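You operate a simulated robot arm through the tools that you are given. There is no shell and no other tool. Be economical: measure what you need, move in short steps, check, and stop when the job is done.

Carry out the task below with a simulated two-armed robot. There is one attempt and no reset: what you move stays moved.

## Task
Wipe the grey hood, carry it to the small bench and lay the cable on top.
Fine: use the blue cloth and put it back; carry with both hands. What is to be rubbed or washed off counts as gone when no trace of it is left.

It is judged by the outcome, as a careful person would: the job done as asked, and still so three seconds after it is handed in. It fails if anything else is knocked over, pushed out of place, dropped, spilled or broken. Flat cloth is picked up by pressing the open fingertips on it (5 to 10 N) and closing them slowly along it; thin cloth reads only 2 to 8 mm in the jaws.

## Robot
Two 7-joint arms with two-finger parallel grippers on one trunk, on a base that drives. Base frame: it is fixed to the floor where the robot stands at the start and does not move with it; the origin is under the middle of the robot, x ahead of it, y to its left, z up; the surface under the hand at the start is at about z = 0.8. Lengths are in m, angles in degrees, forces in N, time in s.
The left shoulder is at the start at [0.06, 0.144, 0.926], the right one opposite. With the tool pointing down near the work surface each hand reaches from about 0.32 to 0.74 m from the robot's upright axis, wherever it stands, measured 20 degrees to its own side. Places, roughly: grey cable ring [0.75, 2, 0.75]; top of the grey hood [0.6, 0.5, 0.9]; top of the small white bench [0.8, 2.4, 0.8]. Payload 1.57 kg a hand.
The tool frame of a hand sits at the grasp point between the pads (the TCP): z along the fingers, y along the line on which they close. The tips reach 0.03 m beyond it. Largest opening 0.11 m; finger width 0.024, thickness 0.012; the body of the gripper, 0.048 by 0.112 m, starts 0.078 m behind the TCP.
Orientation is that of the tool frame in the base frame, as a unit quaternion [w, x, y, z]. With the fingers straight down and closing along the base's y, the tool's x points along the base's -x, its y along +y and its z along -z.

## Interface
- The arms move only by the tool move_arm. It takes "left_deltas", "right_deltas" or both (then of equal length, played together; a hand with none holds still); each is a list of rows, each a list of 7 numbers: the shift along the tool's x, y, z in mm, then the turn, a rotation vector about the tool's x, y, z in rad, then the gripper command, from -1 (shut) to 1 (fully open), values between in proportion. In form: [[x, y, z, rx, ry, rz, fingers], ...]. A call has 1 to 10 rows; each row shifts and turns the commanded pose from where the row before left it, along the tool's axes as they then stand. A row lasts 0.2 s, in which the tool goes at most 0.05 m and 8.6 degrees; a call with a longer step from one row to the next is refused whole, and so is a gripper value outside its range. Where a pose cannot be reached the arm comes as near as it can. A force on the tool above 40 N (or 10 N above the force at the start of the call, whichever is more), or a blocked arm, ends the call early, and 0.2 s more pass. Each finger travels about 0.045 m/s and halts on what it meets, pressing with about 43 N; the grip force reading is that of the motor and also rises with nothing between the fingers. The clock runs only during rows and for 0.2 s after the last one: add rows that do not move to give the fingers time. The reply holds the time, the measured pose of the TCP, the force on the tool along the base axes, the opening and the grip force, in the units named above and with some noise, with the torque about the TCP (base axes, N m) and any sound that the robot's microphone picked up, and new pictures: "show" is both (left out), scene, wrist or none (wrist: the cameras of the hands that moved).
- Cameras (640 x 400 px; columns grow to the right, rows downward): "scene" is now at [0.0427, 0.0329, 1.5414]; the picture's right is [0.41, -0.91, 0.00], its down [-0.65, -0.29, -0.70] and it looks along [0.64, 0.29, -0.71] (base axes); focal length 292 px, centre (320, 200). "left" rides on the left gripper at [0.07, -0.016, -0.141] in its tool frame; the picture's right is [0.23, 0.97, 0.00], its down [-0.86, 0.20, -0.48] and it looks along [-0.47, 0.11, 0.88] (tool axes); focal length 222 px, centre (320, 200). "right" rides on the right gripper at [0.07, 0.016, -0.141] in its tool frame; the picture's right is [-0.23, 0.97, 0.00], its down [-0.86, -0.20, -0.48] and it looks along [-0.47, -0.11, 0.88] (tool axes); focal length 222 px, centre (320, 200). There is no depth. A picture from a camera that has moved, and an enlarged one, comes with that camera's place and axes in the base frame and with its lens.
- lift_body(by): slides the trunk up (or, below 0, down) by that many m; the arms and the scene camera ride with it, the base frame stays. It gives what a move gives, with no picture.
- roll_base(legs): drives the robot by 1 to 6 legs, each [ahead, left, turn to the left] in m, m and degrees, along the robot's own axes; the way and the turn of a leg run together, so that a leg with both is an arc; at most 1.5 m and 180 degrees a leg. The arms and the cameras ride along, it lands a little off, and it stops where it bumps. It gives what a move gives, and a new picture of the scene camera.
- pan_tilt(pan, tilt): turns the head with the scene camera to pan (to the left, within 86 degrees either way) and tilt (down, from -29 to 69), counted from straight ahead of the robot. It gives what a move gives, and a new picture of the scene camera.
- enlarge(camera, box): a new picture of the part [left, top, right, bottom] of that camera's present view, enlarged. It takes no simulated time.
- job_done(): hands the job in; it is judged then, once.

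Work in short steps. Places have to be worked out from the pictures, the camera data and where the tool is seen: move nearer, look again, correct. Check each grasp and each placing, and mend what went wrong. You have 120 turns and 260 pictures in all, those below and enlarged ones among them. Open the grippers and draw the arms clear of the work before you hand the job in, unless the task says otherwise; then end with one line.

The tools are called as a command line: name --argument value ..., lists and objects as JSON in quotes. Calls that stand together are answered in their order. move_arm: Moves the arms, as the interface text tells. Its arguments: {"type":"object","properties":{"left_deltas":{"type":"array"},"right_deltas":{"type":"array"},"show":{"type":"string","enum":["both","scene","wrist","none"]}},"required":[]} The other tools are called the same way: lift_body (by) slides the trunk up or down; roll_base (legs) drives the base; pan_tilt (pan, tilt) turns the head that bears the scene camera; enlarge (camera, box) takes an enlarged picture of a part of a camera's view; job_done () hands the job in.

At the start:

```text
time: 0.0
left_eef_pos: [0.3498, 0.3802, 1.107]
left_tool_rot: [0.0, 0.001, 1.0, 0.0]
left_force: [1.2, 0.1, -0.7]
left_torque: [0.01, 0.02, 0.06]
left_gripper_width: 0.11
left_grip_force: 0.0
right_eef_pos: [0.3888, 0.0299, 1.1068]
right_tool_rot: [0.0, 0.0, 1.0, -0.001]
right_force: [-0.4, -0.4, 0.7]
right_torque: [0.0, 0.01, 0.0]
right_gripper_width: 0.1098
right_grip_force: 0.0
trunk travel left (down, up): [-0.525, 0.065]
robot x, y, heading: [-0.0019, -0.0003, -0.1]
head pan, tilt: [23.9, 45.3]
```

scene: 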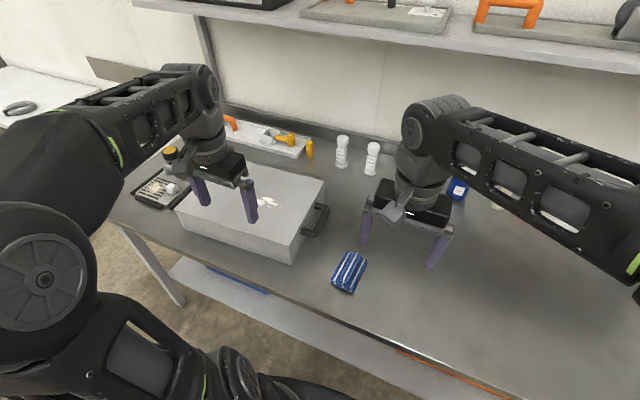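
right: 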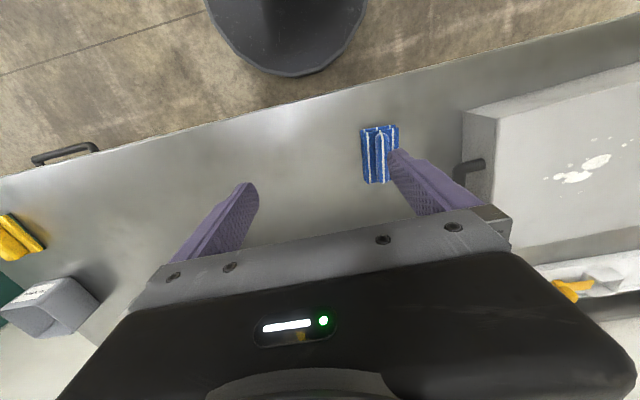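
left: 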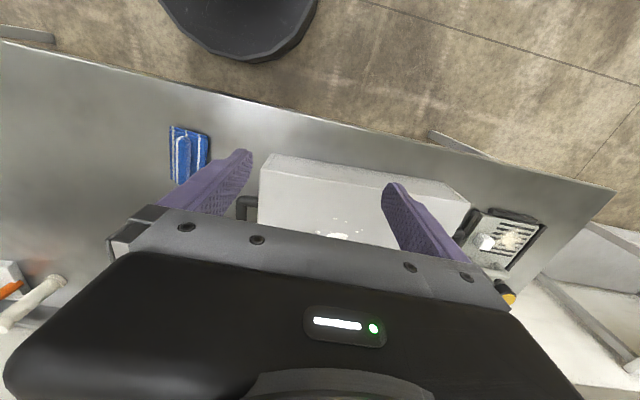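

I'll take a closer look at the hood, its stain and the cloth first.

enlarge --camera "scene" --box '[120, 90, 400, 300]'

enlarge --camera "left" --box '[140, 100, 560, 320]'

enlarge --camera "right" --box '[320, 60, 640, 300]'

```text
1.90 times, centred on (260, 195) of scene
camera zoom: at [0.0427, 0.0329, 1.5414], right [0.41, -0.91, 0.0], down [-0.65, -0.29, -0.7], along [0.64, 0.29, -0.71], focal length 557 px, centre (434, 210)
```

zoom: 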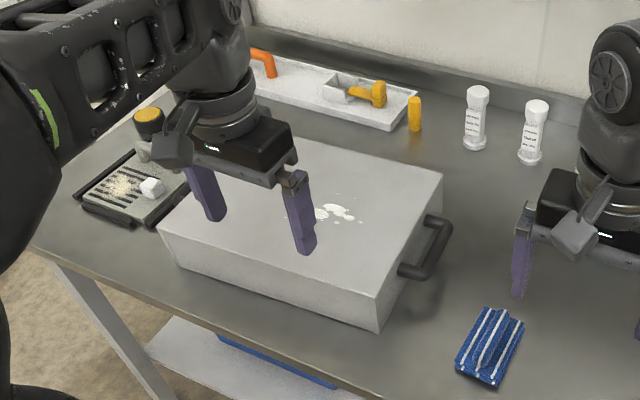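

```text
1.52 times, centred on (350, 210) of left
camera zoom: at [0.2801, 0.3634, 1.2479], right [-0.23, 0.97, 0.0], down [0.86, 0.2, 0.48], along [0.47, 0.11, -0.88], focal length 338 px, centre (274, 185)
```

zoom: 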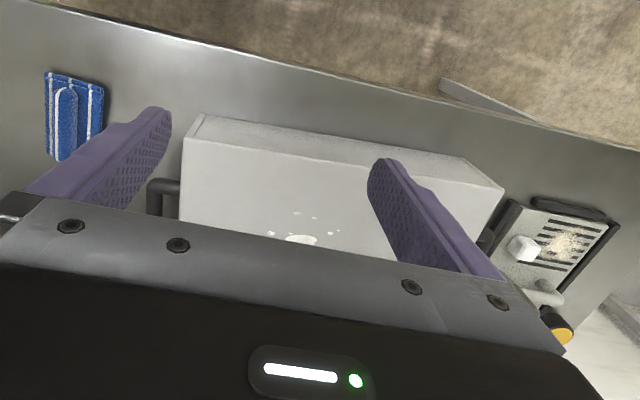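

```text
1.67 times, centred on (480, 180) of right
camera zoom: at [0.32, 0.0475, 1.2488], right [0.23, 0.97, 0.0], down [0.86, -0.2, 0.48], along [0.47, -0.11, -0.88], focal length 370 px, centre (53, 233)
```

zoom: 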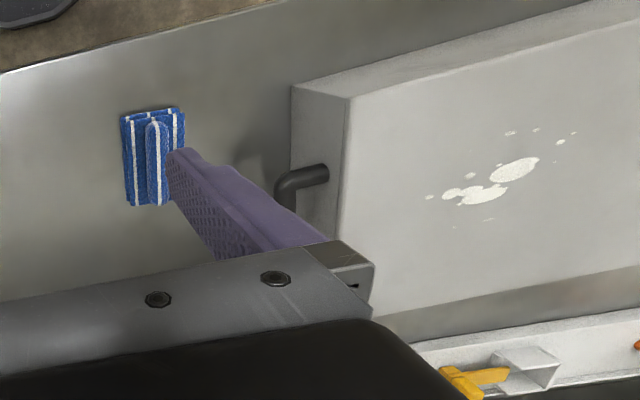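

The cloth lies at about (0.48, 0.135) with a ridge along x. The stain covers roughly x 0.49–0.60, y 0.38–0.50 on the hood top. I move the left hand over the cloth at height and take the right hand out of the way.

move_arm --left_deltas '[[0, 0, 0, 0, 0, 0, 0.6], [-18, -35, 0, 0, 0, 0, 0.2], [-18, -35, 0, 0, 0, 0, 0.2], [-19, -35, 0, 0, 0, 0, 0.2], [-19, -35, 0, 0, 0, 0, 0.2], [-19, -35, 0, 0, 0, 0, 0.2], [-19, -35, 0, 0, 0, 0, 0.2], [-18, -34, 0, 0, 0, 0, 0.2], [0, 0, 40, 0, 0, 0, 0.2], [0, 0, 40, 0, 0, 0, 0.2]]' --right_deltas '[[0, -40, 0, 0, 0, 0, 1], [0, -40, 0, 0, 0, 0, 1], [0, -40, 0, 0, 0, 0, 1], [0, -40, 0, 0, 0, 0, 1], [0, -40, 0, 0, 0, 0, 1], [0, -20, 0, 0, 0, 0, 1], [0, 0, 0, 0, 0, 0, 1], [0, 0, 0, 0, 0, 0, 1], [0, 0, 0, 0, 0, 0, 1], [0, 0, 0, 0, 0, 0, 1]]'

```text
time: 2.2
left_eef_pos: [0.4773, 0.1402, 1.0284]
left_tool_rot: [-0.001, 0.0, 1.0, 0.0]
left_force: [-0.2, 0.1, -0.1]
left_torque: [0.03, 0.01, -0.01]
left_gripper_width: 0.0661
left_grip_force: 0.1
left hand out of reach, approached as far as the arm can: row 5
right_eef_pos: [0.389, -0.1896, 1.108]
right_tool_rot: [0.0, -0.001, 1.0, 0.0]
right_force: [0.8, 1.3, 0.2]
right_torque: [0.02, 0.03, 0.0]
right_gripper_width: 0.1101
right_grip_force: 0.1
trunk travel left (down, up): [-0.525, 0.065]
robot x, y, heading: [0.0012, -0.0023, 0.2]
head pan, tilt: [23.9, 45.3]
camera scene: at [0.0426, 0.0317, 1.5415], right [0.41, -0.91, 0.0], down [-0.65, -0.29, -0.7], along [0.64, 0.29, -0.71], focal length 292 px, centre (320, 200)
camera right: at [0.3199, -0.1729, 1.249], right [0.23, 0.97, 0.0], down [0.85, -0.2, 0.48], along [0.47, -0.11, -0.88], focal length 222 px, centre (320, 200)
camera left: at [0.4058, 0.123, 1.1685], right [-0.23, 0.97, 0.0], down [0.86, 0.2, 0.48], along [0.47, 0.11, -0.88], focal length 222 px, centre (320, 200)
```

scene: 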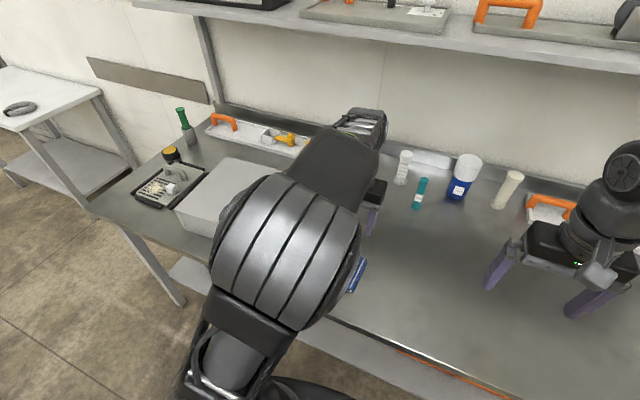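
right: 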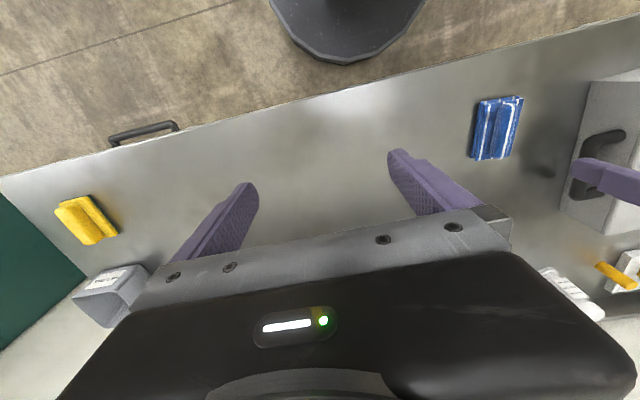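
left: 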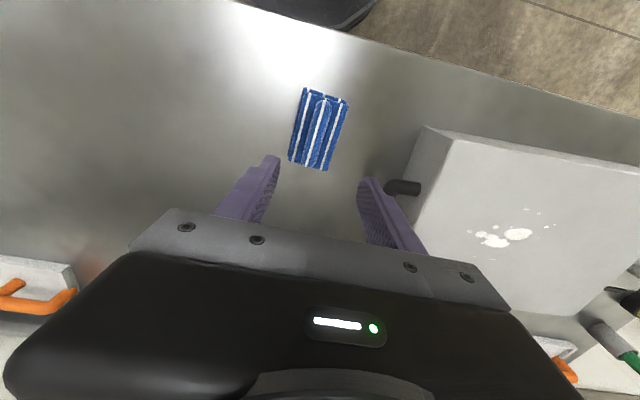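

The ridge is centred at about (0.475, 0.138), aligned with x, so the fingers straddle it. I descend and look.

move_arm --left_deltas '[[0, -2, 40, 0, 0, 0, 0.2], [0, 0, 40, 0, 0, 0, 0.2], [0, 0, 40, 0, 0, 0, 0.2], [0, 0, 30, 0, 0, 0, 0.2], [0, 0, 0, 0, 0, 0, 0.2]]' --show "wrist"

```text
time: 3.4
left_eef_pos: [0.4757, 0.1378, 0.8787]
left_tool_rot: [0.0, 0.0, 1.0, 0.001]
left_force: [-0.5, -0.2, 0.7]
left_torque: [-0.03, 0.02, 0.01]
left_gripper_width: 0.0663
left_grip_force: 0.1
right_eef_pos: [0.389, -0.1892, 1.1074]
right_tool_rot: [0.0, 0.0, 1.0, 0.0]
right_force: [-0.5, 0.0, -0.1]
right_torque: [0.04, 0.02, -0.02]
right_gripper_width: 0.11
right_grip_force: 0.1
trunk travel left (down, up): [-0.525, 0.065]
robot x, y, heading: [-0.0032, -0.003, -0.2]
head pan, tilt: [23.9, 45.3]
camera left: at [0.4053, 0.1216, 1.0196], right [-0.23, 0.97, 0.0], down [0.86, 0.2, 0.48], along [0.47, 0.11, -0.88], focal length 222 px, centre (320, 200)
```

left: 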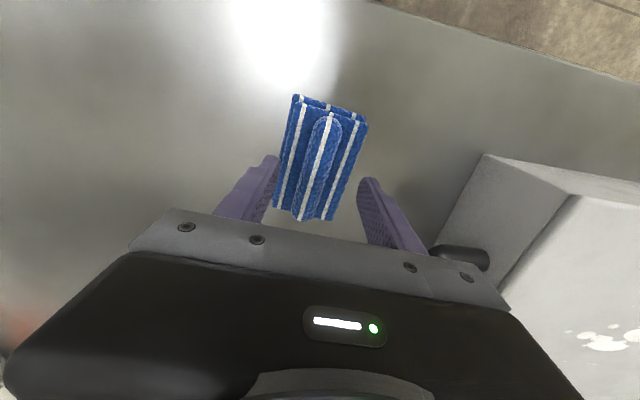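

The ridge is between the fingers. I narrow the opening to about 45 mm and lower in small steps.

move_arm --left_deltas '[[0, 0, 10, 0, 0, 0, -0.15], [0, 0, 10, 0, 0, 0, -0.15], [0, 0, 10, 0, 0, 0, -0.15], [0, 0, 0, 0, 0, 0, -0.15]]' --show "wrist"

```text
time: 4.4
left_eef_pos: [0.4767, 0.1382, 0.8488]
left_tool_rot: [0.0, 0.0, 1.0, -0.001]
left_force: [-0.2, 0.7, 0.2]
left_torque: [0.02, -0.05, 0.0]
left_gripper_width: 0.0469
left_grip_force: 0.0
right_eef_pos: [0.3884, -0.1894, 1.1067]
right_tool_rot: [0.001, -0.001, 1.0, 0.0]
right_force: [0.2, -0.1, -0.7]
right_torque: [0.02, 0.02, 0.0]
right_gripper_width: 0.1102
right_grip_force: 0.1
trunk travel left (down, up): [-0.525, 0.065]
robot x, y, heading: [-0.0027, -0.0045, 0.1]
head pan, tilt: [23.9, 45.3]
camera left: at [0.4066, 0.1207, 0.9897], right [-0.23, 0.97, 0.0], down [0.86, 0.2, 0.48], along [0.47, 0.11, -0.88], focal length 222 px, centre (320, 200)
```

left: 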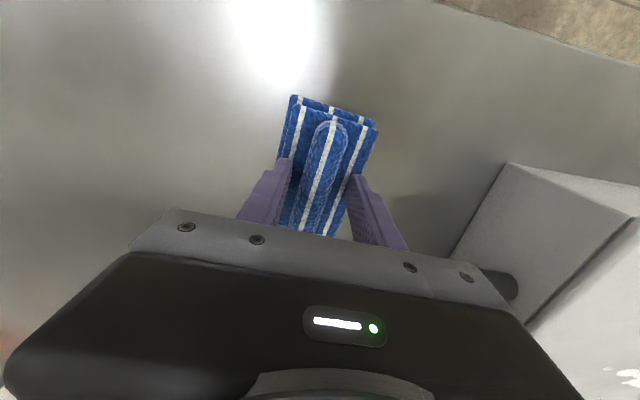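

Lower further in 4 mm steps, watching for contact.

move_arm --left_deltas '[[0, 0, 4, 0, 0, 0, -0.15], [0, 0, 0, 0, 0, 0, -0.15]]' --show "none"

move_arm --left_deltas '[[0, 0, 4, 0, 0, 0, -0.15], [0, 0, 0, 0, 0, 0, -0.15]]' --show "wrist"

```text
time: 5.0
left_eef_pos: [0.4772, 0.1379, 0.8482]
left_tool_rot: [0.002, 0.0, 1.0, -0.001]
left_force: [-8.1, -0.3, 25.3]
left_torque: [0.02, 0.37, -0.01]
left_gripper_width: 0.0467
left_grip_force: 0.1
right_eef_pos: [0.3862, -0.1888, 1.1088]
right_tool_rot: [0.002, 0.0, 1.0, 0.0]
right_force: [-0.3, -0.7, 0.4]
right_torque: [-0.03, 0.03, -0.01]
right_gripper_width: 0.1099
right_grip_force: 0.1
trunk travel left (down, up): [-0.525, 0.065]
robot x, y, heading: [-0.0016, -0.001, 0.1]
head pan, tilt: [23.9, 45.3]
stopped in row 2 (left hand): the force on the tool passed its limit at 41 N (the readings are from after the stop); the commanded pose is now the measured one
```

```text
time: 5.4
left_eef_pos: [0.4771, 0.138, 0.8476]
left_tool_rot: [0.004, 0.0, 1.0, 0.0]
left_force: [-8.5, -0.4, 24.6]
left_torque: [0.11, 0.44, 0.03]
left_gripper_width: 0.0468
left_grip_force: 0.0
right_eef_pos: [0.3866, -0.1887, 1.1077]
right_tool_rot: [0.002, 0.0, 1.0, 0.0]
right_force: [0.8, -0.3, -0.2]
right_torque: [0.0, -0.05, -0.02]
right_gripper_width: 0.1101
right_grip_force: 0.0
trunk travel left (down, up): [-0.525, 0.065]
robot x, y, heading: [-0.0016, 0.0005, 0.0]
head pan, tilt: [23.9, 45.3]
stopped in row 1 (left hand): the force on the tool passed its limit at 44 N (the readings are from after the stop); the commanded pose is now the measured one
camera left: at [0.406, 0.121, 0.9884], right [-0.23, 0.97, 0.0], down [0.85, 0.2, 0.48], along [0.47, 0.11, -0.88], focal length 222 px, centre (320, 200)
```

left: 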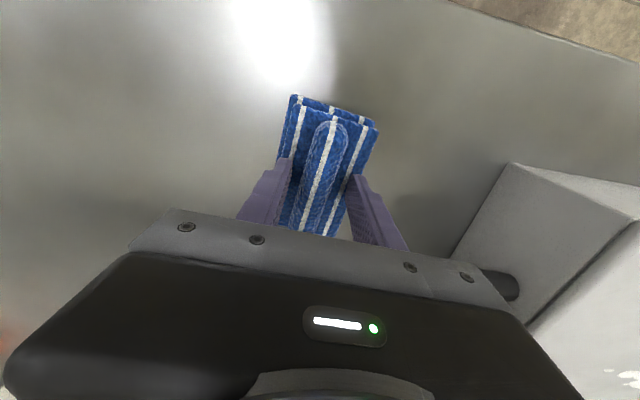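

Contact with the cloth at TCP z≈0.848, and too hard. I raise slightly to about 5–10 N and close on the ridge.

move_arm --left_deltas '[[0, 0, -1.5, 0, 0, 0, -0.15], [0, 0, 0, 0, 0, 0, -0.3], [0, 0, 0, 0, 0, 0, -0.5], [0, 0, 0, 0, 0, 0, -0.7], [0, 0, 0, 0, 0, 0, -0.9], [0, 0, 0, 0, 0, 0, -1], [0, 0, 0, 0, 0, 0, -1], [0, 0, 0, 0, 0, 0, -1]]' --show "wrist"

```text
time: 7.2
left_eef_pos: [0.4782, 0.137, 0.8472]
left_tool_rot: [0.003, 0.001, 1.0, -0.001]
left_force: [1.9, -1.9, 16.6]
left_torque: [-0.01, 0.03, -0.37]
left_gripper_width: 0.0232
left_grip_force: 33.4
right_eef_pos: [0.3878, -0.1888, 1.1074]
right_tool_rot: [0.001, 0.0, 1.0, 0.001]
right_force: [-1.1, -0.1, -0.4]
right_torque: [-0.01, 0.0, -0.01]
right_gripper_width: 0.1098
right_grip_force: 0.1
trunk travel left (down, up): [-0.525, 0.065]
robot x, y, heading: [-0.001, 0.0002, -0.2]
head pan, tilt: [23.9, 45.3]
camera left: at [0.408, 0.1207, 0.9885], right [-0.23, 0.97, 0.0], down [0.85, 0.2, 0.48], along [0.47, 0.11, -0.87], focal length 222 px, centre (320, 200)
```

left: 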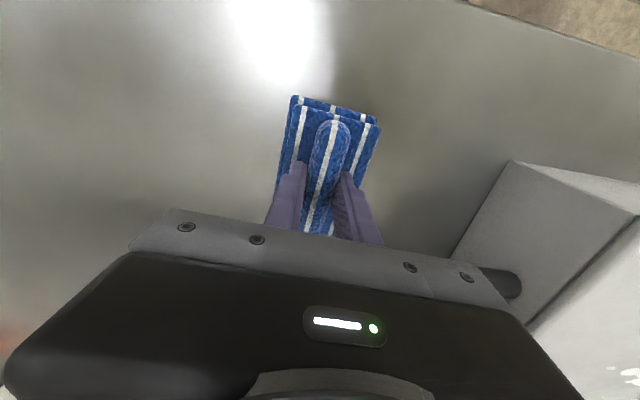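

The ridge is gripped (23 mm). I lift and check.

move_arm --left_deltas '[[0, 0, -5, 0, 0, 0, -1], [0, 0, -15, 0, 0, 0, -1], [0, 0, -30, 0, 0, 0, -1], [0, 0, -35, 0, 0, 0, -1], [0, 0, -35, 0, 0, 0, -1], [0, 0, -35, 0, 0, 0, -1], [0, 0, 0, 0, 0, 0, -1]]' --show "wrist"

```text
time: 8.8
left_eef_pos: [0.4777, 0.1349, 1.0033]
left_tool_rot: [0.002, 0.0, 1.0, 0.0]
left_force: [0.5, 0.5, -0.2]
left_torque: [0.02, -0.01, 0.03]
left_gripper_width: 0.0
left_grip_force: 21.5
right_eef_pos: [0.3888, -0.1895, 1.1073]
right_tool_rot: [0.0, 0.0, 1.0, 0.0]
right_force: [0.2, -0.4, 0.6]
right_torque: [0.0, 0.01, 0.01]
right_gripper_width: 0.1101
right_grip_force: 0.0
trunk travel left (down, up): [-0.525, 0.065]
robot x, y, heading: [-0.0005, -0.0005, 0.2]
head pan, tilt: [23.9, 45.3]
camera left: at [0.4075, 0.1182, 1.1446], right [-0.23, 0.97, 0.0], down [0.85, 0.2, 0.48], along [0.47, 0.11, -0.88], focal length 222 px, centre (320, 200)
```

left: 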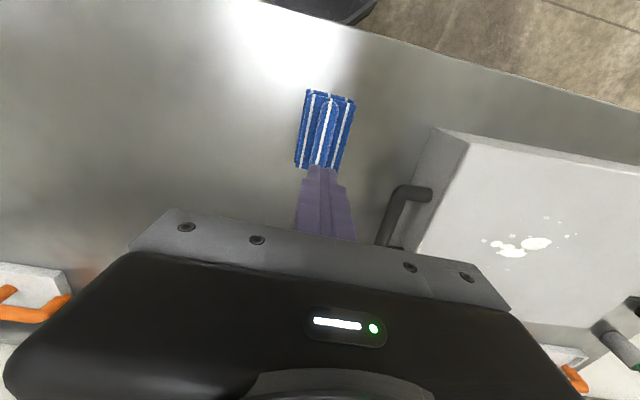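

It slipped out, so I take a closer look at the cloth's shape.

enlarge --camera "left" --box '[270, 70, 390, 190]'

enlarge --camera "right" --box '[440, 70, 600, 190]'

```text
3.33 times, centred on (330, 130) of left
camera zoom: at [0.4075, 0.1182, 1.1446], right [-0.23, 0.97, 0.0], down [0.85, 0.2, 0.48], along [0.47, 0.11, -0.88], focal length 740 px, centre (287, 433)
```

zoom: 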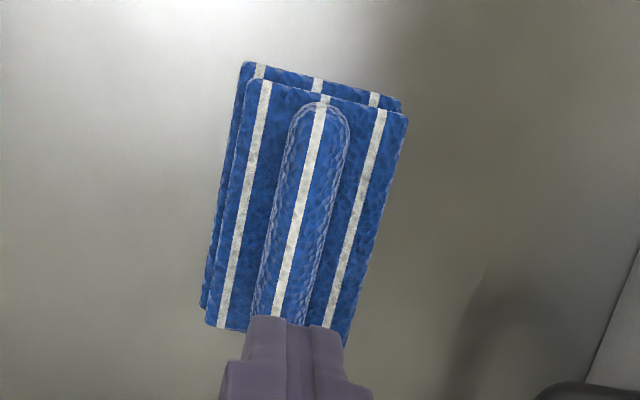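

```text
3.33 times, centred on (520, 130) of right
camera zoom: at [0.32, -0.1719, 1.2491], right [0.23, 0.97, 0.0], down [0.85, -0.2, 0.48], along [0.47, -0.11, -0.88], focal length 740 px, centre (-347, 433)
```

zoom: 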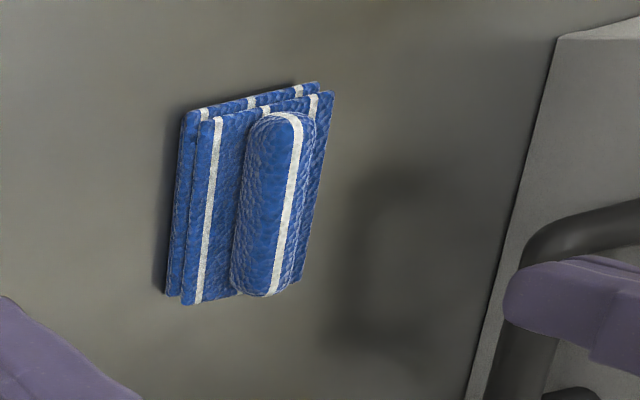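

The roll sits on a folded base and I probably gripped it too high. I go down again, set the opening to about 36 mm, and press gently to get deeper alongside the roll.

move_arm --left_deltas '[[0, 3, 0, 0, 0, 0, 0.0], [0, 0, 40, 0, 0, 0, -0.2], [0, 0, 40, 0, 0, 0, -0.3], [0, 0, 40, 0, 0, 0, -0.35], [0, 0, 22, 0, 0, 0, -0.35], [0, 0, 0, 0, 0, 0, -0.35], [0, 0, 0, 0, 0, 0, -0.35]]' --show "wrist"

```text
time: 10.4
left_eef_pos: [0.4775, 0.1413, 0.8591]
left_tool_rot: [0.003, 0.001, 1.0, -0.001]
left_force: [-0.3, 0.2, -1.3]
left_torque: [-0.02, -0.01, 0.0]
left_gripper_width: 0.0359
left_grip_force: 0.1
right_eef_pos: [0.3893, -0.1886, 1.1079]
right_tool_rot: [0.001, 0.0, 1.0, 0.0]
right_force: [0.4, 0.7, 0.8]
right_torque: [0.03, -0.02, 0.0]
right_gripper_width: 0.1099
right_grip_force: 0.1
trunk travel left (down, up): [-0.525, 0.065]
robot x, y, heading: [-0.0031, 0.0, 0.1]
head pan, tilt: [23.9, 45.3]
camera left: at [0.4064, 0.1247, 1.0004], right [-0.23, 0.97, 0.0], down [0.85, 0.2, 0.48], along [0.47, 0.11, -0.88], focal length 222 px, centre (320, 200)
```

left: 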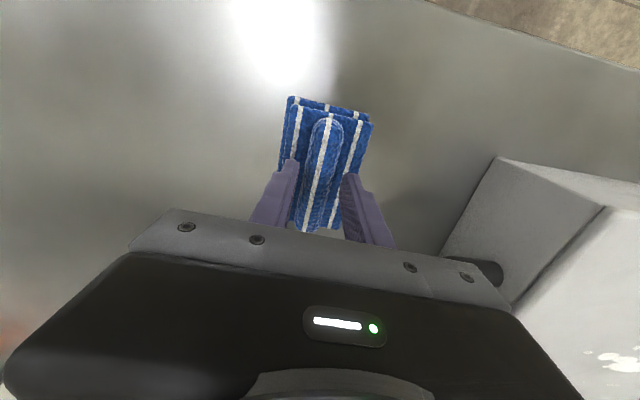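

The roll sits slightly left of centre. I shift y by −3 mm and lower.

move_arm --left_deltas '[[0, -3, 5, 0, 0, 0, -0.35], [0, 0, 4, 0, 0, 0, -0.35], [0, 0, 2, 0, 0, 0, -0.35], [0, 0, 0, 0, 0, 0, -0.35]]' --show "wrist"

```text
time: 11.4
left_eef_pos: [0.4767, 0.1386, 0.8489]
left_tool_rot: [0.002, 0.001, 1.0, -0.001]
left_force: [-0.3, 1.6, 0.2]
left_torque: [-0.03, 0.02, 0.01]
left_gripper_width: 0.036
left_grip_force: 0.0
right_eef_pos: [0.3888, -0.188, 1.1065]
right_tool_rot: [0.0, 0.0, 1.0, -0.001]
right_force: [1.1, -0.7, -0.3]
right_torque: [0.0, 0.03, 0.03]
right_gripper_width: 0.1101
right_grip_force: 0.0
trunk travel left (down, up): [-0.525, 0.065]
robot x, y, heading: [-0.0016, 0.002, -0.1]
head pan, tilt: [23.9, 45.3]
camera left: at [0.406, 0.122, 0.9899], right [-0.23, 0.97, 0.0], down [0.85, 0.2, 0.48], along [0.47, 0.11, -0.88], focal length 222 px, centre (320, 200)
```

left: 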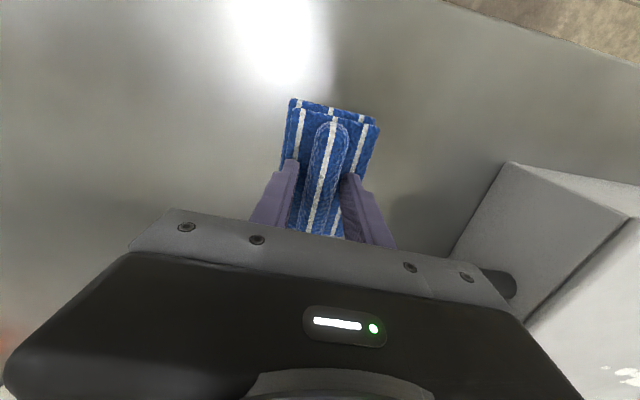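

Just above contact. One more millimetre, then close slowly and test with a slow lift.

move_arm --left_deltas '[[0, 0, 1.2, 0, 0, 0, -0.35], [0, 0, 0, 0, 0, 0, -0.42], [0, 0, 0, 0, 0, 0, -0.5], [0, 0, 0, 0, 0, 0, -0.58], [0, 0, 0, 0, 0, 0, -0.7], [0, 0, 0, 0, 0, 0, -0.85], [0, 0, 0, 0, 0, 0, -1], [0, 0, 0, 0, 0, 0, -1], [0, 0, 0, 0, 0, 0, -1], [0, 0, 0, 0, 0, 0, -1]]' --show "wrist"

```text
time: 13.6
left_eef_pos: [0.4776, 0.137, 0.8478]
left_tool_rot: [0.002, 0.0, 1.0, 0.0]
left_force: [0.3, -0.1, 1.1]
left_torque: [0.06, -0.02, 0.08]
left_gripper_width: 0.0229
left_grip_force: 35.8
right_eef_pos: [0.3885, -0.1896, 1.1068]
right_tool_rot: [0.0, 0.0, 1.0, 0.001]
right_force: [0.0, -0.4, -0.2]
right_torque: [0.01, -0.01, 0.0]
right_gripper_width: 0.1102
right_grip_force: 0.1
trunk travel left (down, up): [-0.525, 0.065]
robot x, y, heading: [-0.0, 0.005, 0.1]
head pan, tilt: [23.9, 45.3]
camera left: at [0.4068, 0.1213, 0.9889], right [-0.23, 0.97, 0.0], down [0.85, 0.2, 0.48], along [0.47, 0.11, -0.88], focal length 222 px, centre (320, 200)
```

left: 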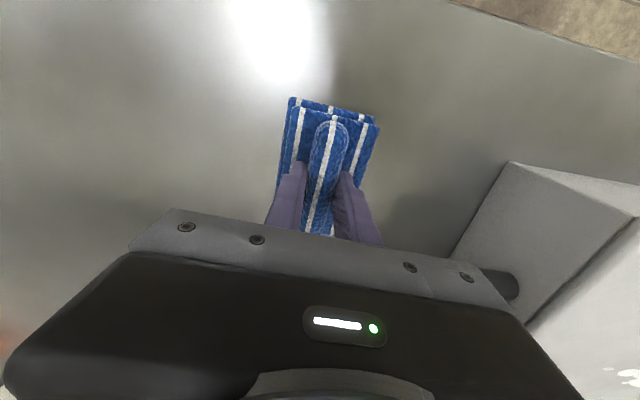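

Gripped with no vertical load this time. A slow test lift follows.

move_arm --left_deltas '[[0, 0, -2, 0, 0, 0, -1], [0, 0, -3, 0, 0, 0, -1], [0, 0, -4, 0, 0, 0, -1], [0, 0, -6, 0, 0, 0, -1], [0, 0, -8, 0, 0, 0, -1], [0, 0, 0, 0, 0, 0, -1]]' --show "wrist"

```text
time: 15.0
left_eef_pos: [0.4758, 0.1377, 0.8718]
left_tool_rot: [0.002, 0.0, 1.0, -0.001]
left_force: [-0.2, 0.8, -1.1]
left_torque: [0.02, -0.03, -0.05]
left_gripper_width: 0.0227
left_grip_force: 35.3
right_eef_pos: [0.3892, -0.1879, 1.1067]
right_tool_rot: [0.001, 0.0, 1.0, 0.0]
right_force: [0.2, 0.1, 0.4]
right_torque: [0.04, 0.0, 0.0]
right_gripper_width: 0.11
right_grip_force: 0.0
trunk travel left (down, up): [-0.525, 0.065]
robot x, y, heading: [-0.0013, 0.0022, 0.1]
head pan, tilt: [23.9, 45.3]
camera left: at [0.4072, 0.1222, 1.0127], right [-0.23, 0.97, 0.0], down [0.85, 0.2, 0.48], along [0.47, 0.11, -0.88], focal length 222 px, centre (320, 200)
```

left: 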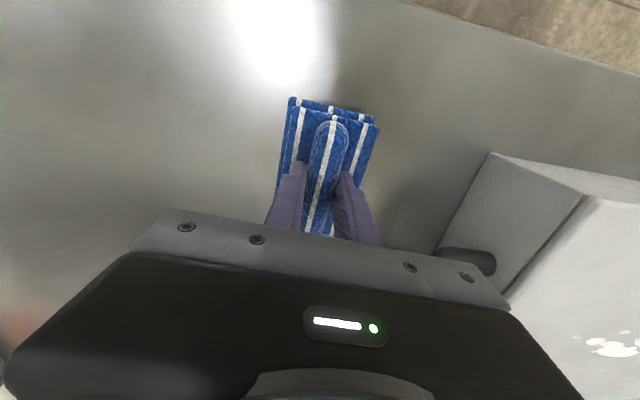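

The cloth is held. Lift to z≈1.0 and carry it to just right of the stain.

move_arm --left_deltas '[[0, 0, -25, 0, 0, 0, -1], [0, 0, -35, 0, 0, 0, -1], [0, 0, -35, 0, 0, 0, -1], [0, 0, -35, 0, 0, 0, -1], [-15, 35, 0, 0, 0, 0, -1], [-15, 40, 0, 0, 0, 0, -1], [-15, 40, 0, 0, 0, 0, -1], [-15, 40, 0, 0, 0, 0, -1], [-10, 40, 0, 0, 0, 0, -1], [0, 30, 0, 0, 0, 0, -1]]' --show "wrist"

```text
time: 17.2
left_eef_pos: [0.5035, 0.3151, 1.0162]
left_tool_rot: [0.003, 0.001, 1.0, -0.001]
left_force: [-0.4, -0.8, -0.5]
left_torque: [0.0, 0.02, 0.05]
left_gripper_width: 0.0231
left_grip_force: 35.2
left hand out of reach, approached as far as the arm can: row 8, 9, 10
right_eef_pos: [0.3879, -0.1891, 1.1073]
right_tool_rot: [-0.001, 0.0, 1.0, 0.0]
right_force: [-0.1, -0.4, -0.1]
right_torque: [0.0, -0.01, 0.03]
right_gripper_width: 0.1102
right_grip_force: 0.1
trunk travel left (down, up): [-0.525, 0.065]
robot x, y, heading: [-0.0026, 0.0024, 0.2]
head pan, tilt: [23.9, 45.3]
camera left: at [0.4325, 0.2994, 1.1577], right [-0.23, 0.97, 0.0], down [0.85, 0.2, 0.48], along [0.47, 0.11, -0.88], focal length 222 px, centre (320, 200)
```

left: 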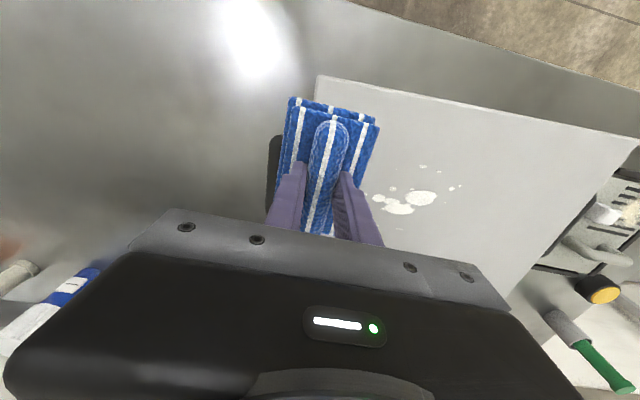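

The stain position agrees, but the reach at this height is limited. I roll the base 0.2 m left so the stain falls in the left hand's best zone.

roll_base --legs '[[0, 0.2, 0]]'

```text
time: 18.8
left_eef_pos: [0.5053, 0.5185, 1.0168]
left_tool_rot: [0.003, 0.003, 1.0, -0.001]
left_force: [-1.8, 0.9, -0.5]
left_torque: [-0.03, 0.0, -0.04]
left_gripper_width: 0.023
left_grip_force: 35.5
right_eef_pos: [0.389, 0.0127, 1.1067]
right_tool_rot: [0.001, 0.003, 1.0, 0.0]
right_force: [-0.2, 0.5, -0.8]
right_torque: [-0.04, 0.02, 0.0]
right_gripper_width: 0.11
right_grip_force: 0.1
trunk travel left (down, up): [-0.525, 0.065]
robot x, y, heading: [0.0016, 0.2021, -0.2]
head pan, tilt: [23.9, 45.3]
camera scene: at [0.0431, 0.2373, 1.5414], right [0.4, -0.92, 0.0], down [-0.65, -0.29, -0.7], along [0.64, 0.28, -0.71], focal length 292 px, centre (320, 200)
```

scene: 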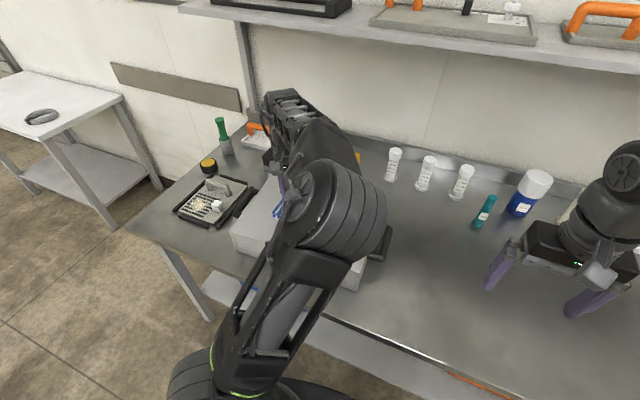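

Now move to the right edge of the stain at (0.53, 0.365) and descend towards the hood top.

move_arm --left_deltas '[[-6, -38, 0, 0, 0, 0, -1], [-6, -38, 0, 0, 0, 0, -1], [-6, -38, 0, 0, 0, 0, -1], [-6, -38, 0, 0, 0, 0, -1], [0, 0, 20, 0, 0, 0, -1], [0, 0, 20, 0, 0, 0, -1], [0, 0, 10, 0, 0, 0, -1], [0, 0, 0, 0, 0, 0, -1]]'

```text
time: 20.6
left_eef_pos: [0.5299, 0.364, 0.9654]
left_tool_rot: [0.002, 0.003, 1.0, -0.001]
left_force: [0.0, -0.3, -2.0]
left_torque: [-0.01, 0.02, 0.01]
left_gripper_width: 0.0228
left_grip_force: 35.5
right_eef_pos: [0.3895, 0.0126, 1.1073]
right_tool_rot: [0.0, 0.002, 1.0, 0.0]
right_force: [0.7, -0.5, 0.4]
right_torque: [-0.01, 0.02, 0.03]
right_gripper_width: 0.1101
right_grip_force: 0.1
trunk travel left (down, up): [-0.525, 0.065]
robot x, y, heading: [-0.0014, 0.2022, -0.3]
head pan, tilt: [23.9, 45.3]
camera scene: at [0.0431, 0.2357, 1.5414], right [0.4, -0.92, 0.0], down [-0.65, -0.29, -0.7], along [0.64, 0.28, -0.71], focal length 292 px, centre (320, 200)
camera left: at [0.4583, 0.3475, 1.1059], right [-0.22, 0.97, 0.0], down [0.85, 0.2, 0.48], along [0.47, 0.11, -0.88], focal length 222 px, centre (320, 200)
```

scene: 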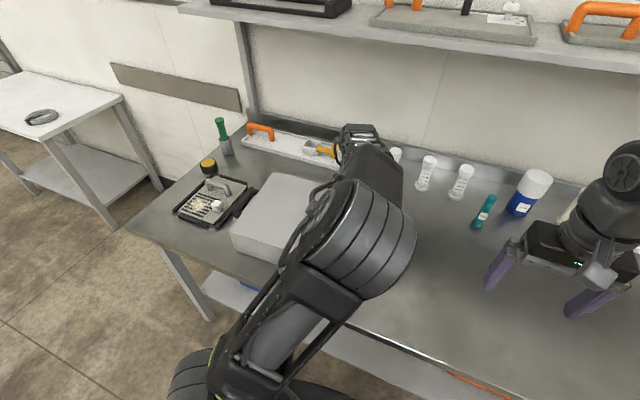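
left: 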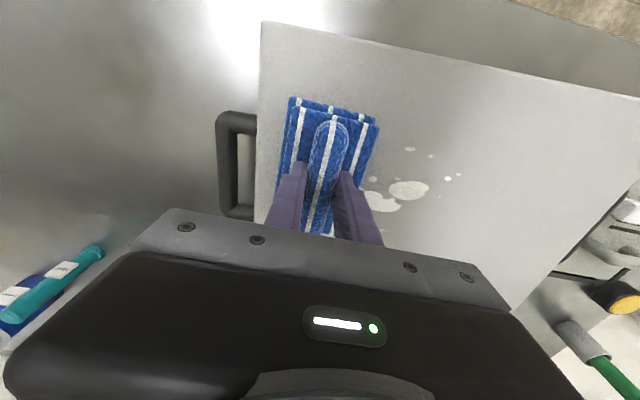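

Lower in small steps until contact.

move_arm --left_deltas '[[0, 0, 6, 0, 0, 0, -1], [0, 0, 5, 0, 0, 0, -1], [0, 0, 3, 0, 0, 0, -1], [0, 0, 0, 0, 0, 0, -1]]' --show "none"

```text
time: 21.6
left_eef_pos: [0.528, 0.3638, 0.9525]
left_tool_rot: [0.002, 0.003, 1.0, 0.0]
left_force: [0.3, -0.2, -0.2]
left_torque: [-0.01, 0.0, 0.03]
left_gripper_width: 0.0229
left_grip_force: 35.6
right_eef_pos: [0.3876, 0.0123, 1.1074]
right_tool_rot: [0.0, 0.002, 1.0, 0.0]
right_force: [-0.5, 1.3, -0.8]
right_torque: [0.01, 0.0, 0.0]
right_gripper_width: 0.1099
right_grip_force: 0.1
trunk travel left (down, up): [-0.525, 0.065]
robot x, y, heading: [-0.0014, 0.2032, -0.2]
head pan, tilt: [23.9, 45.3]
```

No contact yet, so I continue.

move_arm --left_deltas '[[0, 0, 2, 0, 0, 0, -1], [0, 0, 2, 0, 0, 0, -1], [0, 0, 0, 0, 0, 0, -1]]' --show "none"

```text
time: 22.4
left_eef_pos: [0.5293, 0.3628, 0.9482]
left_tool_rot: [0.002, 0.003, 1.0, -0.001]
left_force: [-0.8, -0.4, 0.9]
left_torque: [0.04, -0.13, -0.02]
left_gripper_width: 0.023
left_grip_force: 35.4
right_eef_pos: [0.387, 0.0123, 1.1066]
right_tool_rot: [0.0, 0.003, 1.0, 0.0]
right_force: [1.1, -1.2, 0.1]
right_torque: [-0.03, -0.01, -0.02]
right_gripper_width: 0.1101
right_grip_force: 0.0
trunk travel left (down, up): [-0.525, 0.065]
robot x, y, heading: [0.0012, 0.2052, -0.4]
head pan, tilt: [23.9, 45.3]
```

Near contact. Another 1 mm, reading the force.

move_arm --left_deltas '[[0, 0, 1, 0, 0, 0, -1], [0, 0, 0, 0, 0, 0, -1]]' --show "none"

```text
time: 23.0
left_eef_pos: [0.5278, 0.364, 0.9477]
left_tool_rot: [0.004, 0.002, 1.0, -0.001]
left_force: [1.6, 0.2, 9.7]
left_torque: [0.06, 0.07, 0.0]
left_gripper_width: 0.0228
left_grip_force: 35.2
right_eef_pos: [0.3883, 0.0126, 1.1078]
right_tool_rot: [0.0, 0.003, 1.0, 0.0]
right_force: [0.1, -0.7, -1.1]
right_torque: [-0.02, 0.01, 0.0]
right_gripper_width: 0.11
right_grip_force: 0.0
trunk travel left (down, up): [-0.525, 0.065]
robot x, y, heading: [0.0007, 0.204, -0.4]
head pan, tilt: [23.9, 45.3]
```

About 10 N contact. I stroke left across the stain in y.

move_arm --left_deltas '[[0, 18, 0, 0, 0, 0, -1], [0, 18, 0, 0, 0, 0, -1], [0, 18, 0, 0, 0, 0, -1], [0, 18, 0, 0, 0, 0, -1], [0, 18, 0, 0, 0, 0, -1], [0, 18, 0, 0, 0, 0, -1], [0, 18, 0, 0, 0, 0, -1], [0, 18, 0, 0, 0, 0, -1], [0, 18, 0, 0, 0, 0, -1]]' --show "wrist"

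```text
time: 25.0
left_eef_pos: [0.502, 0.4953, 0.9621]
left_tool_rot: [0.002, 0.003, 1.0, -0.001]
left_force: [-0.3, -0.3, 0.6]
left_torque: [-0.04, -0.01, -0.01]
left_gripper_width: 0.0229
left_grip_force: 35.2
left hand out of reach, approached as far as the arm can: row 6, 7, 8, 9
right_eef_pos: [0.3891, 0.0128, 1.1075]
right_tool_rot: [0.001, 0.002, 1.0, 0.0]
right_force: [-0.6, 0.7, -0.1]
right_torque: [-0.02, -0.02, -0.02]
right_gripper_width: 0.1101
right_grip_force: 0.0
trunk travel left (down, up): [-0.525, 0.065]
robot x, y, heading: [-0.0024, 0.1999, -0.2]
head pan, tilt: [23.9, 45.3]
camera left: at [0.4293, 0.4789, 1.1021], right [-0.22, 0.97, 0.0], down [0.85, 0.2, 0.48], along [0.47, 0.11, -0.88], focal length 222 px, centre (320, 200)
```

left: 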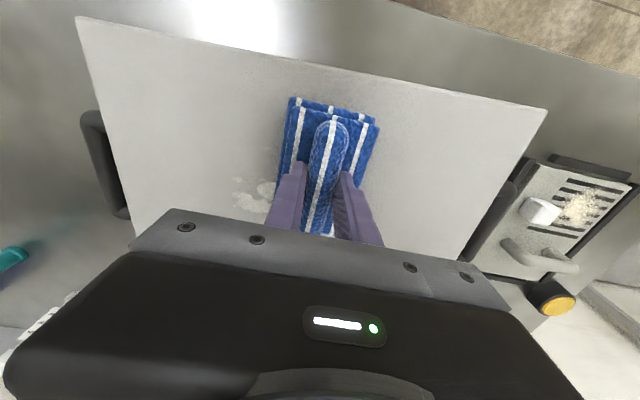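

It wipes, but reach ran out. I raise the hand a bit, lift the trunk by 0.06 and move the base 0.1 m left for more reach.

lift_body --by 0.06

roll_base --legs '[[0.05, 0.1, 0]]'

```text
time: 26.0
left_eef_pos: [0.5017, 0.494, 1.0206]
left_tool_rot: [0.002, 0.004, 1.0, -0.001]
left_force: [-0.1, 0.4, -0.8]
left_torque: [0.0, 0.0, -0.02]
left_gripper_width: 0.0227
left_grip_force: 35.0
right_eef_pos: [0.388, 0.0124, 1.1668]
right_tool_rot: [0.0, 0.002, 1.0, 0.0]
right_force: [0.0, -0.1, 0.5]
right_torque: [0.03, 0.01, -0.01]
right_gripper_width: 0.1098
right_grip_force: 0.0
trunk travel left (down, up): [-0.585, 0.005]
robot x, y, heading: [0.0023, 0.2059, -0.3]
head pan, tilt: [23.9, 45.3]
```

```text
time: 27.2
left_eef_pos: [0.5506, 0.5949, 1.0196]
left_tool_rot: [0.002, 0.0, 1.0, -0.002]
left_force: [-0.1, 0.1, -0.5]
left_torque: [-0.05, 0.02, -0.03]
left_gripper_width: 0.0232
left_grip_force: 35.6
right_eef_pos: [0.4393, 0.1131, 1.1662]
right_tool_rot: [0.001, 0.0, 1.0, 0.0]
right_force: [0.5, 0.3, 0.5]
right_torque: [-0.02, 0.05, -0.02]
right_gripper_width: 0.1099
right_grip_force: 0.0
trunk travel left (down, up): [-0.585, 0.005]
robot x, y, heading: [0.05, 0.3008, -0.0]
head pan, tilt: [23.9, 45.3]
camera scene: at [0.0938, 0.3355, 1.6013], right [0.4, -0.91, 0.0], down [-0.65, -0.29, -0.7], along [0.64, 0.28, -0.71], focal length 292 px, centre (320, 200)
```

scene: 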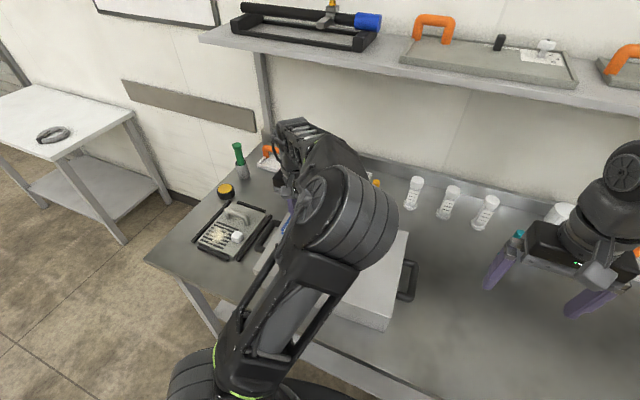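

Base moved freely. Back to the right of the stain to see what remains.

move_arm --left_deltas '[[2, -40, 0, 0, 0, 0, -1], [2, -40, 0, 0, 0, 0, -1], [2, -40, 0, 0, 0, 0, -1], [2, -40, 0, 0, 0, 0, -1], [2, -40, 0, 0, 0, 0, -1], [0, -30, 0, 0, 0, 0, -1], [0, 0, 25, 0, 0, 0, -1], [0, 0, 0, 0, 0, 0, -1]]' --show "wrist"

enlarge --camera "left" --box '[240, 80, 560, 280]'

```text
time: 29.0
left_eef_pos: [0.5384, 0.3639, 0.9988]
left_tool_rot: [0.003, 0.001, 1.0, -0.001]
left_force: [0.1, -0.8, 0.1]
left_torque: [0.01, -0.05, -0.02]
left_gripper_width: 0.0226
left_grip_force: 35.7
right_eef_pos: [0.4384, 0.1107, 1.167]
right_tool_rot: [0.001, 0.001, 1.0, 0.0]
right_force: [0.2, 0.0, -0.5]
right_torque: [-0.02, -0.01, 0.0]
right_gripper_width: 0.1102
right_grip_force: 0.0
trunk travel left (down, up): [-0.585, 0.005]
robot x, y, heading: [0.0476, 0.2972, -0.3]
head pan, tilt: [23.9, 45.3]
camera left: at [0.4673, 0.3473, 1.1387], right [-0.23, 0.97, 0.0], down [0.85, 0.2, 0.48], along [0.47, 0.11, -0.88], focal length 222 px, centre (320, 200)
```

left: 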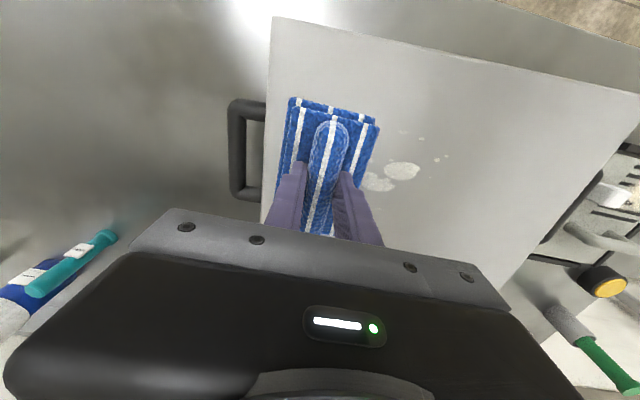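

```text
2.00 times, centred on (400, 180) of left
camera zoom: at [0.4673, 0.3473, 1.1387], right [-0.23, 0.97, 0.0], down [0.85, 0.2, 0.48], along [0.47, 0.11, -0.88], focal length 444 px, centre (160, 240)
```

zoom: 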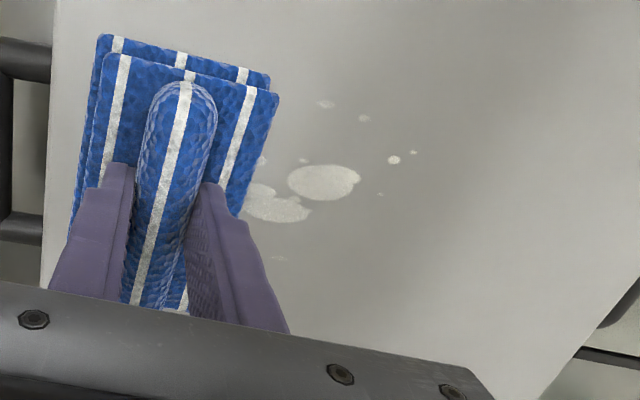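

The remaining traces lie at x 0.495–0.59, y 0.38–0.50. Next pass is at x≈0.52 with firm contact, left and back.

move_arm --left_deltas '[[9, 0, 15, 0, 0, 0, -1], [9, 0, 15, 0, 0, 0, -1], [0, 0, 15, 0, 0, 0, -1], [0, 0, 5.8, 0, 0, 0, -1], [0, 0, 0, 0, 0, 0, -1]]' --show "none"

```text
time: 30.2
left_eef_pos: [0.5213, 0.3608, 0.9486]
left_tool_rot: [0.004, 0.001, 1.0, -0.001]
left_force: [1.4, 0.4, 20.9]
left_torque: [0.14, 0.57, 0.02]
left_gripper_width: 0.023
left_grip_force: 35.4
right_eef_pos: [0.437, 0.1123, 1.1675]
right_tool_rot: [0.001, 0.0, 1.0, 0.001]
right_force: [0.1, 0.2, -0.1]
right_torque: [-0.01, 0.0, -0.01]
right_gripper_width: 0.1098
right_grip_force: 0.1
trunk travel left (down, up): [-0.585, 0.005]
robot x, y, heading: [0.0522, 0.304, -0.1]
head pan, tilt: [23.9, 45.3]
```

A bit firm, so ease by 1 mm and stroke left 165 mm.

move_arm --left_deltas '[[0, 0, -1, 0, 0, 0, -1], [0, 20, 0, 0, 0, 0, -1], [0, 20, 0, 0, 0, 0, -1], [0, 20, 0, 0, 0, 0, -1], [0, 20, 0, 0, 0, 0, -1], [0, 20, 0, 0, 0, 0, -1], [0, 20, 0, 0, 0, 0, -1], [0, 20, 0, 0, 0, 0, -1], [0, 20, 0, 0, 0, 0, -1], [0, 5, 0, 0, 0, 0, -1]]' --show "none"

```text
time: 32.4
left_eef_pos: [0.5208, 0.5251, 0.9479]
left_tool_rot: [0.003, 0.001, 1.0, 0.0]
left_force: [-1.9, -15.1, 34.2]
left_torque: [-0.37, -0.03, 0.04]
left_gripper_width: 0.0227
left_grip_force: 35.2
right_eef_pos: [0.4367, 0.1089, 1.1669]
right_tool_rot: [0.002, 0.0, 1.0, 0.001]
right_force: [-0.4, 0.4, 0.6]
right_torque: [0.0, -0.02, 0.02]
right_gripper_width: 0.11
right_grip_force: 0.1
trunk travel left (down, up): [-0.585, 0.005]
robot x, y, heading: [0.0514, 0.3013, -0.2]
head pan, tilt: [23.9, 45.3]
```

The force rose to 34 N, so I ease by 2 mm and stroke back.

move_arm --left_deltas '[[0, 0, -2, 0, 0, 0, -1], [0, -20, 0, 0, 0, 0, -1], [0, -20, 0, 0, 0, 0, -1], [0, -20, 0, 0, 0, 0, -1], [0, -20, 0, 0, 0, 0, -1], [0, -20, 0, 0, 0, 0, -1], [0, -20, 0, 0, 0, 0, -1], [0, -20, 0, 0, 0, 0, -1], [0, -20, 0, 0, 0, 0, -1]]' --show "wrist"

enlarge --camera "left" --box '[240, 80, 560, 280]'

```text
time: 34.4
left_eef_pos: [0.5236, 0.3683, 0.9488]
left_tool_rot: [0.002, 0.001, 1.0, -0.001]
left_force: [0.3, 0.2, -0.3]
left_torque: [0.0, -0.04, 0.01]
left_gripper_width: 0.0228
left_grip_force: 34.9
right_eef_pos: [0.4377, 0.111, 1.1669]
right_tool_rot: [-0.001, 0.001, 1.0, 0.001]
right_force: [-0.1, 0.5, -0.5]
right_torque: [0.04, 0.0, -0.02]
right_gripper_width: 0.1099
right_grip_force: 0.0
trunk travel left (down, up): [-0.585, 0.005]
robot x, y, heading: [0.0527, 0.2989, -0.1]
head pan, tilt: [23.9, 45.3]
camera left: at [0.4521, 0.3508, 1.0897], right [-0.22, 0.97, 0.0], down [0.85, 0.2, 0.48], along [0.47, 0.11, -0.88], focal length 222 px, centre (320, 200)
```

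left: 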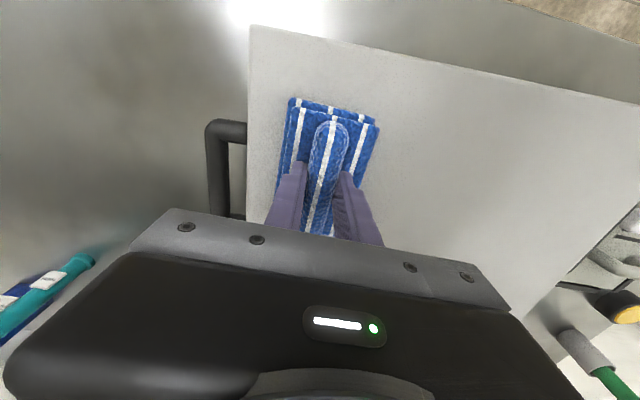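

```text
2.00 times, centred on (400, 180) of left
camera zoom: at [0.4521, 0.3508, 1.0897], right [-0.22, 0.97, 0.0], down [0.85, 0.2, 0.48], along [0.47, 0.11, -0.88], focal length 444 px, centre (160, 240)
```

zoom: 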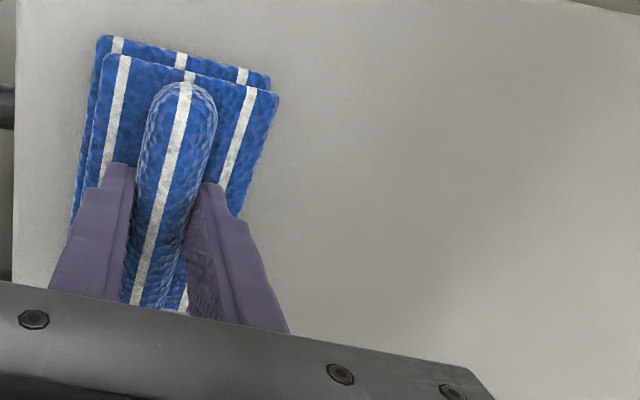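

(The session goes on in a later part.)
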